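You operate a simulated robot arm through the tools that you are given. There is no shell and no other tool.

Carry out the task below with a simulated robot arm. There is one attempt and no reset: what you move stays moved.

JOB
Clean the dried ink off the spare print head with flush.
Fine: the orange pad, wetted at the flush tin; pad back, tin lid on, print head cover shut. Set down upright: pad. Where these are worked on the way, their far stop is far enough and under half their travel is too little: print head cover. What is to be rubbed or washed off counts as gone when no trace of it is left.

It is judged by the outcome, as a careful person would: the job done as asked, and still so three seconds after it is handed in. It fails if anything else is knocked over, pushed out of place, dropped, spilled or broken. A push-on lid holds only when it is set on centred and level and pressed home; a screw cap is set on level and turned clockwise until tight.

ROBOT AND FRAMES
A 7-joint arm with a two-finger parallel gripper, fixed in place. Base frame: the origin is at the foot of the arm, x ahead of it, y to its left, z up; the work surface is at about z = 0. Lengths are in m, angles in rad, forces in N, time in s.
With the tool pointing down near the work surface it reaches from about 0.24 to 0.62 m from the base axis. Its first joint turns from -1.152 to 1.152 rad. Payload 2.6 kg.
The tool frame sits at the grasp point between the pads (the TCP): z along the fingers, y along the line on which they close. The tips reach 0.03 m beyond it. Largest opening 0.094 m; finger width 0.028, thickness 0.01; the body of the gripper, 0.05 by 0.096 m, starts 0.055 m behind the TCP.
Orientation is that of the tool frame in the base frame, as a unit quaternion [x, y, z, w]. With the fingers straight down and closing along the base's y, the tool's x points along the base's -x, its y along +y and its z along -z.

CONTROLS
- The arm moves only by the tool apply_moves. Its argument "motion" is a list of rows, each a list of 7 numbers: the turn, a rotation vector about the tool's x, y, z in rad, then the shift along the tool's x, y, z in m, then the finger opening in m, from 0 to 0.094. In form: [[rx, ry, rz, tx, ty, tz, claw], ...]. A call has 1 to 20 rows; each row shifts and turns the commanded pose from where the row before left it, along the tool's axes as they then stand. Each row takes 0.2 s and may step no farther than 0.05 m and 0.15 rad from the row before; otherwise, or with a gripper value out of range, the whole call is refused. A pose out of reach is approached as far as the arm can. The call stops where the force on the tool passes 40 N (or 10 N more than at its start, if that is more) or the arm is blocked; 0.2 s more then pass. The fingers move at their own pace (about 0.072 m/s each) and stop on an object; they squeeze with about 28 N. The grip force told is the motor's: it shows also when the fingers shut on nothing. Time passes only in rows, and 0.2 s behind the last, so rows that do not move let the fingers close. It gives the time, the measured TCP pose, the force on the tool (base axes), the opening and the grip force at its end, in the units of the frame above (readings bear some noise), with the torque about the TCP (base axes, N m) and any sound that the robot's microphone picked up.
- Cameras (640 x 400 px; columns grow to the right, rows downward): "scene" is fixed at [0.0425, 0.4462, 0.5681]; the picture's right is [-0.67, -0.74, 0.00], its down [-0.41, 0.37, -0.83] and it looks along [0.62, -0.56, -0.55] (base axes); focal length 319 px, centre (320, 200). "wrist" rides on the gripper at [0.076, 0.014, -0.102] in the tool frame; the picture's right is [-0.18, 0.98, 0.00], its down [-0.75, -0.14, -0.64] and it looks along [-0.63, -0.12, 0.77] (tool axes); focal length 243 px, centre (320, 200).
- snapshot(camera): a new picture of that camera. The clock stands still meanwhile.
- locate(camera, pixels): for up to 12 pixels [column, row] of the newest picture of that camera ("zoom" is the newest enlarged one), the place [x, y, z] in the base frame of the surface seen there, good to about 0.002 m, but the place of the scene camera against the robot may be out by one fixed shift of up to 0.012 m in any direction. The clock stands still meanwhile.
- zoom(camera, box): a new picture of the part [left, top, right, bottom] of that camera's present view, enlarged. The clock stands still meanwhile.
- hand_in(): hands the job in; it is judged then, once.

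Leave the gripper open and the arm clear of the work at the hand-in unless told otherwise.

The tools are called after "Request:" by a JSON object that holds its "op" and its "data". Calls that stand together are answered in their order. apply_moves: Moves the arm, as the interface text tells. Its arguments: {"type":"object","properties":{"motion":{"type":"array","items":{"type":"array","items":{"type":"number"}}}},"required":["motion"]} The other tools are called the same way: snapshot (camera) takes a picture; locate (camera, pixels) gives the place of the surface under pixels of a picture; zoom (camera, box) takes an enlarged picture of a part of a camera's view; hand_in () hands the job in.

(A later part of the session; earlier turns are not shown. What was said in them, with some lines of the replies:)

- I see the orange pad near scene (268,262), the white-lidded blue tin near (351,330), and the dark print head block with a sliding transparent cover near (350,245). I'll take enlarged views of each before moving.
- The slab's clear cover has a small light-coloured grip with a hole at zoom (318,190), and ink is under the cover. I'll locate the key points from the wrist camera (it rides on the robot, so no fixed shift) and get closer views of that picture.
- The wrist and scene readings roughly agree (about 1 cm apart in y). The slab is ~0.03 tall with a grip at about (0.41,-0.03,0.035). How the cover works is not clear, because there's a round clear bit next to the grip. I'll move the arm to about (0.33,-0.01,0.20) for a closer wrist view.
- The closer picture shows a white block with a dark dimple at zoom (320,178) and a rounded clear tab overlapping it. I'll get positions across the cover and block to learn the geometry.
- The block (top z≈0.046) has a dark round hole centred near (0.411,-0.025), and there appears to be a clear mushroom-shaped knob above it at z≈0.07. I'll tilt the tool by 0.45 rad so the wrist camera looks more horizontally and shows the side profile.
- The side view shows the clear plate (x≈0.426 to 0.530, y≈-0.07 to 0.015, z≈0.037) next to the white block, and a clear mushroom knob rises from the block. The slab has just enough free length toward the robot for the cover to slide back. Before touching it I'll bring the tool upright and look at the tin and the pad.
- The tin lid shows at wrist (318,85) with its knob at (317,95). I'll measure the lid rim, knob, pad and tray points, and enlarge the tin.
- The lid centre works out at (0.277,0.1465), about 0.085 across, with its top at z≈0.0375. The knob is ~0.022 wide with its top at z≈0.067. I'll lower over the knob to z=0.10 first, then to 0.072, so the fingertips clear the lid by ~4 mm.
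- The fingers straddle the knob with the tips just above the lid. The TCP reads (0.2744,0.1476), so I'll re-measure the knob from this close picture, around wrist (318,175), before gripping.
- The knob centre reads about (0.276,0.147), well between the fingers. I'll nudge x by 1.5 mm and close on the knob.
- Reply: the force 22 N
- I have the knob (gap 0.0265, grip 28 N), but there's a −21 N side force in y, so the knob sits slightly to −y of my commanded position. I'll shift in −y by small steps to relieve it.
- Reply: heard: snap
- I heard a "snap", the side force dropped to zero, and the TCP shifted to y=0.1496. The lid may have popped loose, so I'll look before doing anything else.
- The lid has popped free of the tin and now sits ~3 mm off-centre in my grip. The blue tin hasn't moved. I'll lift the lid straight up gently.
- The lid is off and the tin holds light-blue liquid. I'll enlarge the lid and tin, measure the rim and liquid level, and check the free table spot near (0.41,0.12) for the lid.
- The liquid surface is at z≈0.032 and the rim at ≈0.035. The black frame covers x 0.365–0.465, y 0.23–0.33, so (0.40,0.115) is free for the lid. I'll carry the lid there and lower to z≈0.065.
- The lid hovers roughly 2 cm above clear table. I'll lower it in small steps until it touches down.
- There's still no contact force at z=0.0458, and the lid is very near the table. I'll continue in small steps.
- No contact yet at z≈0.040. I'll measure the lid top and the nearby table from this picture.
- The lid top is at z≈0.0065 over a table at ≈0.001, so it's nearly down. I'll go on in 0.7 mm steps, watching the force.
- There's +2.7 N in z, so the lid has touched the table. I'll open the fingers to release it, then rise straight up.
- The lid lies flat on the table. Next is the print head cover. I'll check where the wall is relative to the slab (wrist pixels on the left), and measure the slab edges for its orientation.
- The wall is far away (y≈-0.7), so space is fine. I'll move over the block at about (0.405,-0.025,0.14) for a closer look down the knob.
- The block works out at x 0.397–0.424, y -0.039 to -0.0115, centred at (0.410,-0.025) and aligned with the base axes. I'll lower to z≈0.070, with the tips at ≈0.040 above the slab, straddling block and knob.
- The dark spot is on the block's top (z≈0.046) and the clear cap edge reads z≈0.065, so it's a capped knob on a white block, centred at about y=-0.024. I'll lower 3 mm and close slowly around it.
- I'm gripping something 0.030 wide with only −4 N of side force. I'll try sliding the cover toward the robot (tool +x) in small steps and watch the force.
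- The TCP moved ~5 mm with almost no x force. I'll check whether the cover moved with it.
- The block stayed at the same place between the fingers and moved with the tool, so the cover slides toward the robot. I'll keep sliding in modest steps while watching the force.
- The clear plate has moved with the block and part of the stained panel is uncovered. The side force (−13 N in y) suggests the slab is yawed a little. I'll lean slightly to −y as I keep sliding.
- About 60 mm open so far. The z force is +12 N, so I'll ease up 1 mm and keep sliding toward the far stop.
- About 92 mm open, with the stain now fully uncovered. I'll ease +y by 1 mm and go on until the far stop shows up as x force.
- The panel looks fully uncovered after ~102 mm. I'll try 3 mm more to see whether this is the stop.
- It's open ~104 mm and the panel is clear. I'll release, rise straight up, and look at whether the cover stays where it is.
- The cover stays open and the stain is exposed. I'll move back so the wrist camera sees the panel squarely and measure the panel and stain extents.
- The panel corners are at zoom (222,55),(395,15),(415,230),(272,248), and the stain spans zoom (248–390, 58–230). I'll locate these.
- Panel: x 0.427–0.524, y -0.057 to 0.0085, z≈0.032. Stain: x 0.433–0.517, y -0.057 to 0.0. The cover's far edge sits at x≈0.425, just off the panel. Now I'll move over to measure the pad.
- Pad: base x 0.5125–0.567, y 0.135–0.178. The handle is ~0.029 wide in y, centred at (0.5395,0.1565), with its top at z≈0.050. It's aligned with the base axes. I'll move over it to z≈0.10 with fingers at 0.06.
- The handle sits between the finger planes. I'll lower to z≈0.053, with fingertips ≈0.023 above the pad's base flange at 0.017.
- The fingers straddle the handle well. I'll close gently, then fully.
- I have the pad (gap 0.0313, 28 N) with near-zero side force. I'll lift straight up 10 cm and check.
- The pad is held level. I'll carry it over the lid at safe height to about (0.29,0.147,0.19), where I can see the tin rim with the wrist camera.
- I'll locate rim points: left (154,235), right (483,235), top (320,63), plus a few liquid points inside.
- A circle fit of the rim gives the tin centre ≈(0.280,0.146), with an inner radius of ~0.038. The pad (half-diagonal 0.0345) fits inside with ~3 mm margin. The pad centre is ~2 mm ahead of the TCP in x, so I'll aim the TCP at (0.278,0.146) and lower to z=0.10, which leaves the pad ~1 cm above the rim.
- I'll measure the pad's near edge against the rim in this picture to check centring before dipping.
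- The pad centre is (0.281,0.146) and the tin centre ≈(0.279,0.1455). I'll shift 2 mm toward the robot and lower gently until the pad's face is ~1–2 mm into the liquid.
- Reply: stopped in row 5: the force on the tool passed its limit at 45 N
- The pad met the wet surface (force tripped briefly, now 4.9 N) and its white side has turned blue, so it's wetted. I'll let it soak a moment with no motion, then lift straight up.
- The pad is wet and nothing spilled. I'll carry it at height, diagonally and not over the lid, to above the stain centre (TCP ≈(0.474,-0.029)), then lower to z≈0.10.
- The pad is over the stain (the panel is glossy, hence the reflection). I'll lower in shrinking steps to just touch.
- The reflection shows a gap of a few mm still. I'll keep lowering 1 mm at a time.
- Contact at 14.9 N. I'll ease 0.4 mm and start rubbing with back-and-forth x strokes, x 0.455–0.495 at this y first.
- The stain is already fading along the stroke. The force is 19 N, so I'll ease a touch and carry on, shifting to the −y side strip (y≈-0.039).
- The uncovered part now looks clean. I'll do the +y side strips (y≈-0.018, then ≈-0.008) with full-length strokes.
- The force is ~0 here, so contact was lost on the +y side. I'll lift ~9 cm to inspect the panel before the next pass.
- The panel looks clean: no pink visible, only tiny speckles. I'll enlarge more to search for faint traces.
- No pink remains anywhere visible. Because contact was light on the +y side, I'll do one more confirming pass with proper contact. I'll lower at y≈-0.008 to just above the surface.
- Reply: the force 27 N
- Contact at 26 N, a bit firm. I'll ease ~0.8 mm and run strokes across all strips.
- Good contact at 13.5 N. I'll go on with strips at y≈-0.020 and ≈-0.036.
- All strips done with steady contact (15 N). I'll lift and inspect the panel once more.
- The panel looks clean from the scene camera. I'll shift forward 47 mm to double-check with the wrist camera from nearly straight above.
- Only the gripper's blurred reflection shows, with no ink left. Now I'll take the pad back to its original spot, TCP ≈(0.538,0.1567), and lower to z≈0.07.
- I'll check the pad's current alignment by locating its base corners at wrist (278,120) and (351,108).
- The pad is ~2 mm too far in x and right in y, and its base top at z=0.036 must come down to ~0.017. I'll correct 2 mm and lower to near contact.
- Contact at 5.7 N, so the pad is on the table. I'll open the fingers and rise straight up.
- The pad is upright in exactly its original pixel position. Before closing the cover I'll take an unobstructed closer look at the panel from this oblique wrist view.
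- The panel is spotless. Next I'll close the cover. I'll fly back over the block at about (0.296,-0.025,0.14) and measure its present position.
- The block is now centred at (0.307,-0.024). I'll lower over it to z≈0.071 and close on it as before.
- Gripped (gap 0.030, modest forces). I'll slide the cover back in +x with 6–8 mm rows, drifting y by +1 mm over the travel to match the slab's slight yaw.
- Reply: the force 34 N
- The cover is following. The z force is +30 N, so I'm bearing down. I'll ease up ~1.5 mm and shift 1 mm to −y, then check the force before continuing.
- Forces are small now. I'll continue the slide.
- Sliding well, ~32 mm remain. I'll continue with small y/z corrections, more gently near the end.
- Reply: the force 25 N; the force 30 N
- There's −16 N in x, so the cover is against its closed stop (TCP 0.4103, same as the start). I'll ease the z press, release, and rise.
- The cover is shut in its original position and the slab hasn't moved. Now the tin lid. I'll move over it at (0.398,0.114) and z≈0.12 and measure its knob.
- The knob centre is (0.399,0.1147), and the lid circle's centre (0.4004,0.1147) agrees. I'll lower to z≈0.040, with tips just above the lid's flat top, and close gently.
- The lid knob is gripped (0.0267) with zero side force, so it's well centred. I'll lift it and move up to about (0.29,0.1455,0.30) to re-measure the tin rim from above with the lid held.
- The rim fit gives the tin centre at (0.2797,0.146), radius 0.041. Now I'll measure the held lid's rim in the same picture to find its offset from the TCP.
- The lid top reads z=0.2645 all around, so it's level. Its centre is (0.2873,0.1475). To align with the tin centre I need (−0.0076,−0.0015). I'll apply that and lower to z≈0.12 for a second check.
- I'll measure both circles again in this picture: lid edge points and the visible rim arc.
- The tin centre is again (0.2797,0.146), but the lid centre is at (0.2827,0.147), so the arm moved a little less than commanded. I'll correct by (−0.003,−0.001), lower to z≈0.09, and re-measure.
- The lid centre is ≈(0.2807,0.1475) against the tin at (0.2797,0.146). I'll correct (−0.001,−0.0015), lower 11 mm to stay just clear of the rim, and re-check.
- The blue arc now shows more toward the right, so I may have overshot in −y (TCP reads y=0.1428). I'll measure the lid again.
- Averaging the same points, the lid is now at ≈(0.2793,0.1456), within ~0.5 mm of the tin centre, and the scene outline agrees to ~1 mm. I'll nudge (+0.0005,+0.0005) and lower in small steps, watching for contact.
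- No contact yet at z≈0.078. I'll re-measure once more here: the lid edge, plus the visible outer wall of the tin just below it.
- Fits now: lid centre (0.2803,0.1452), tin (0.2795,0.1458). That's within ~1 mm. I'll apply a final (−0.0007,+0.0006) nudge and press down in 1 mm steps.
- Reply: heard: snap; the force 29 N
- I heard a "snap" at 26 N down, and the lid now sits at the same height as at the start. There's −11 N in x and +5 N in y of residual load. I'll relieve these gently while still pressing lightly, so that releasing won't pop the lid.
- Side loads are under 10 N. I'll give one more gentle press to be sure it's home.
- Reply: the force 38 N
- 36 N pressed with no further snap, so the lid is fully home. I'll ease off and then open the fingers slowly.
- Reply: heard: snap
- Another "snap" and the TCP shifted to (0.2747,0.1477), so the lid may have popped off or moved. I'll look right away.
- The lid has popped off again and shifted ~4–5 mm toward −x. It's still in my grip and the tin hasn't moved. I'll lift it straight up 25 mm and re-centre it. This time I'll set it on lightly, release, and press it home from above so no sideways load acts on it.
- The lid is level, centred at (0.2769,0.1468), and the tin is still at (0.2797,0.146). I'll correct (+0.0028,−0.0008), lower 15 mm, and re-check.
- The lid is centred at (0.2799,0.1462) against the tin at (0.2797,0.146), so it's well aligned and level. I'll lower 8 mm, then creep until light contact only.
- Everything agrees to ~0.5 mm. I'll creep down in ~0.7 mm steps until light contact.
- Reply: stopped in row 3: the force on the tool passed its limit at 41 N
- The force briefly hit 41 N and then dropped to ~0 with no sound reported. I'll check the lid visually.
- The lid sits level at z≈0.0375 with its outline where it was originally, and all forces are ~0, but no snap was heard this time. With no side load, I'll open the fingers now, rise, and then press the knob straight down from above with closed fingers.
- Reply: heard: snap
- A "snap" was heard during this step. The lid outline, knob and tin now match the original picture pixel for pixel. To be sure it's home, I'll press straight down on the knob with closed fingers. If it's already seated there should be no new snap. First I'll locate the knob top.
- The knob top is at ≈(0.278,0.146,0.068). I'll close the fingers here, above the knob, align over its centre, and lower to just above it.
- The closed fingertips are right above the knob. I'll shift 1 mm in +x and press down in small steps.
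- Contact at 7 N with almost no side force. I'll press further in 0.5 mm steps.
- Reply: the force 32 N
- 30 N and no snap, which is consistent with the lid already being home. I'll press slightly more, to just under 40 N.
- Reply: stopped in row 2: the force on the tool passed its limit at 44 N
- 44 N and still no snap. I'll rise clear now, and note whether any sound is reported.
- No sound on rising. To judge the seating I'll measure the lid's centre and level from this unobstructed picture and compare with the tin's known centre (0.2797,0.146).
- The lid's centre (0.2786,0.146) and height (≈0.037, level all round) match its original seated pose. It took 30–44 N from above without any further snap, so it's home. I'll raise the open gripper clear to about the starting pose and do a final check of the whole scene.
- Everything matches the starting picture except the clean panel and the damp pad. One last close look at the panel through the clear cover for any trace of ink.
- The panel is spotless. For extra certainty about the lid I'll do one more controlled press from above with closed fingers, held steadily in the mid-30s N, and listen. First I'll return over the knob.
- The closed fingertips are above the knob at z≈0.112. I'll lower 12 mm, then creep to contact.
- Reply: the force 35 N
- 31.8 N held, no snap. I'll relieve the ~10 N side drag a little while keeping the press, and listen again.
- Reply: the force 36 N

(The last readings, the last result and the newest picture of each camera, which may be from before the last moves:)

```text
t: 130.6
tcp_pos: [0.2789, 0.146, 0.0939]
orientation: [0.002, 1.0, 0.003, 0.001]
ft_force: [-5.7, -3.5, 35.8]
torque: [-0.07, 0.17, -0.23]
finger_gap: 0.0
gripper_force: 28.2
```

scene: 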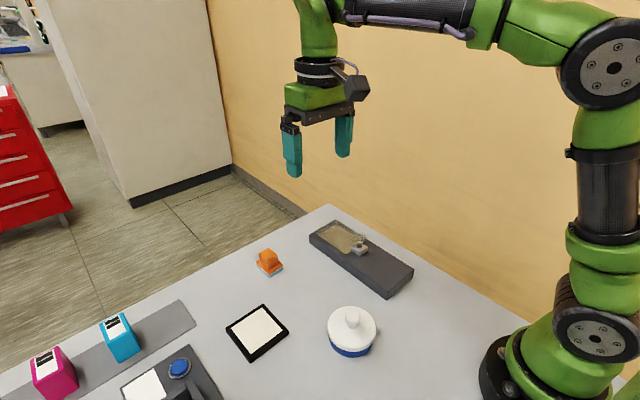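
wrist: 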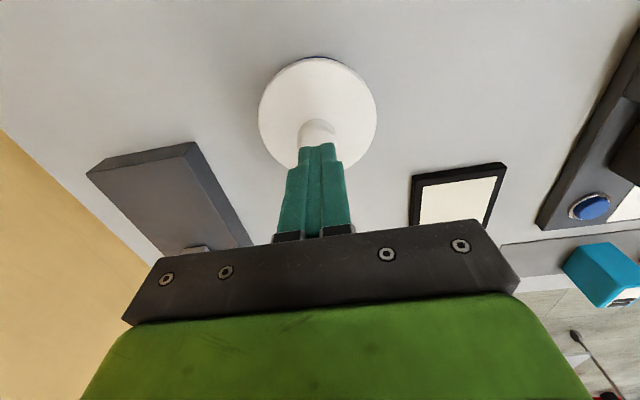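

35.8 N steady with no new snap, so the lid was already home. I'll unload gradually, then rise and clear the arm with the gripper open.

Request:
{"op": "apply_moves", "data": {"motion": [[0, 0, 0, 0, 0, -0.0008, 0.0], [0, 0, 0, 0, 0, -0.0012, 0.0], [0, 0, 0, 0, 0, -0.004, 0.0], [0, 0, 0, 0, 0, -0.03, 0.0], [0, 0, 0, 0, 0, -0.04, 0.03], [0, 0, 0, 0, 0, -0.04, 0.08], [0, 0, 0, -0.02, 0.003, -0.04, 0.094], [0, 0, 0, -0.03, -0.005, -0.035, 0.094], [0, 0, 0, -0.035, -0.01, -0.035, 0.094], [0, 0, 0, -0.03, -0.01, -0.03, 0.094], [0, 0, 0, 0, 0, 0, 0.094], [0, 0, 0, 0, 0, 0, 0.094]]}}

Request:
{"op": "snapshot", "data": {"camera": "scene"}}

Request:
{"op": "zoom", "data": {"camera": "scene", "box": [290, 290, 410, 370]}}

```text
refused: row 9 steps farther than a row can; nothing moved
```

```text
taken
```

scene: 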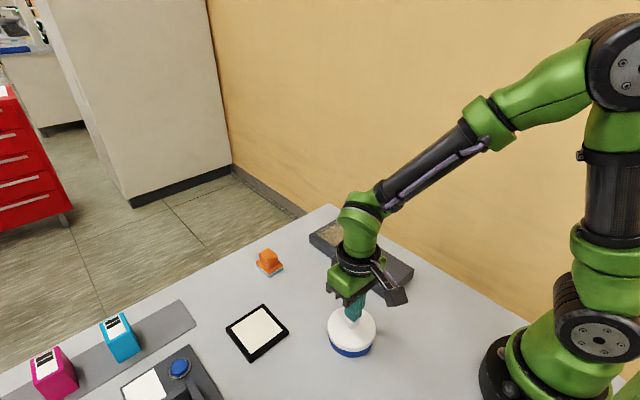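

```text
5.00 times, centred on (350, 330) of scene
```

zoom: 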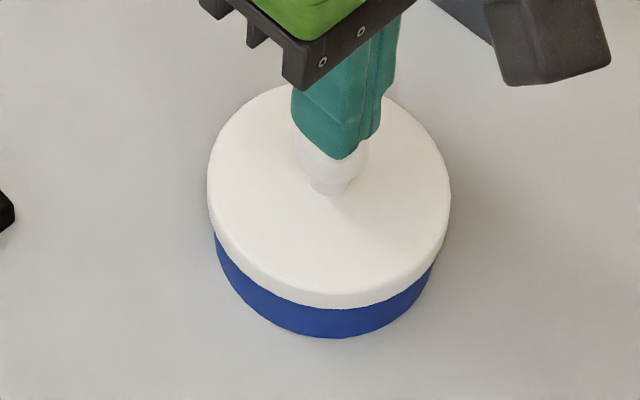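

That call was refused because row 9 stepped just over 0.05 m, and nothing moved. I'll send it again with smaller steps.

Request:
{"op": "apply_moves", "data": {"motion": [[0, 0, 0, 0, 0, -0.0008, 0.0], [0, 0, 0, 0, 0, -0.0012, 0.0], [0, 0, 0, 0, 0, -0.004, 0.0], [0, 0, 0, 0, 0, -0.03, 0.0], [0, 0, 0, 0, 0, -0.04, 0.03], [0, 0, 0, 0, 0, -0.04, 0.08], [0, 0, 0, -0.02, 0.003, -0.04, 0.094], [0, 0, 0, -0.03, -0.005, -0.03, 0.094], [0, 0, 0, -0.03, -0.01, -0.03, 0.094], [0, 0, 0, -0.03, -0.01, -0.03, 0.094], [0, 0, 0, 0, 0, 0, 0.094], [0, 0, 0, 0, 0, 0, 0.094]]}}

Request:
{"op": "snapshot", "data": {"camera": "scene"}}

Request:
{"op": "zoom", "data": {"camera": "scene", "box": [290, 290, 410, 370]}}

```text
t: 133.2
tcp_pos: [0.3899, 0.1215, 0.3401]
orientation: [0.004, 1.0, 0.001, -0.001]
ft_force: [0.0, -0.2, -0.1]
torque: [0.01, 0.0, -0.01]
finger_gap: 0.0941
gripper_force: 0.0
```

```text
taken
```

scene: 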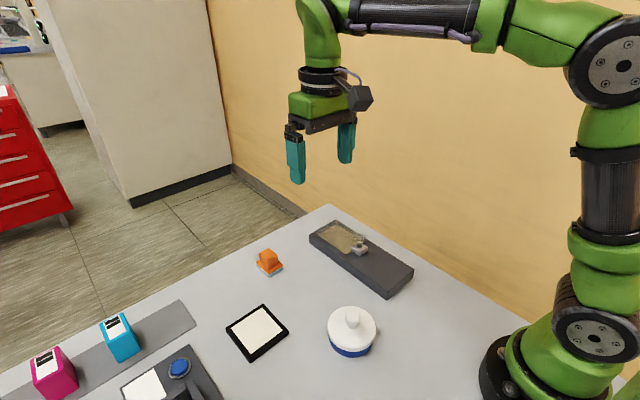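

```text
5.00 times, centred on (350, 330) of scene
```

zoom: 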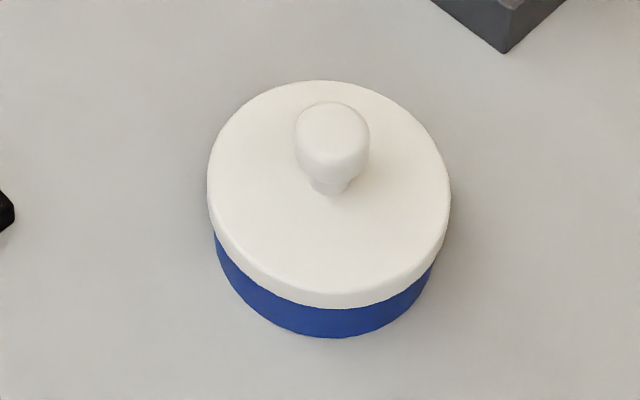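

The lid is on, level and centred, with no further sound. The cover is shut, the panel is clean, and the pad is upright in its place. Everything else is where it was, and the arm is clear with the gripper open. I'm handing in.

Request:
{"op": "hand_in", "data": {}}

```text
The job is handed in.
```

I cleaned the ink off the print head with the wetted orange pad, put everything back, and handed the job in. The result of the judging hasn't come back.

- **Print head:** No ink shows from the scene camera or the wrist camera, including close-ups. I went over the stained area twice with steady contact.
- **Pad:** It stands upright on its original spot, within what the cameras can show. It is still damp.
- **Print head cover:** I slid it open about 104 mm, which cleared the whole panel, then closed it against its stop. It is in the same position as at the start.
- **Tin lid:** The lid is on, level and in its original position. This is the part I am least sure of: on the first try it snapped on, then popped off again while still in the gripper.
    - **Second try:** I set it down again, and a snap was heard as I let go.
    - **Seating check:** I then pressed it from above twice, up to 44 N. It made no further sound, which fits a lid that is already home. I did not pull on it to test the hold.

Nothing was spilled or knocked over, and the other objects look undisturbed. The arm is clear with the gripper open.
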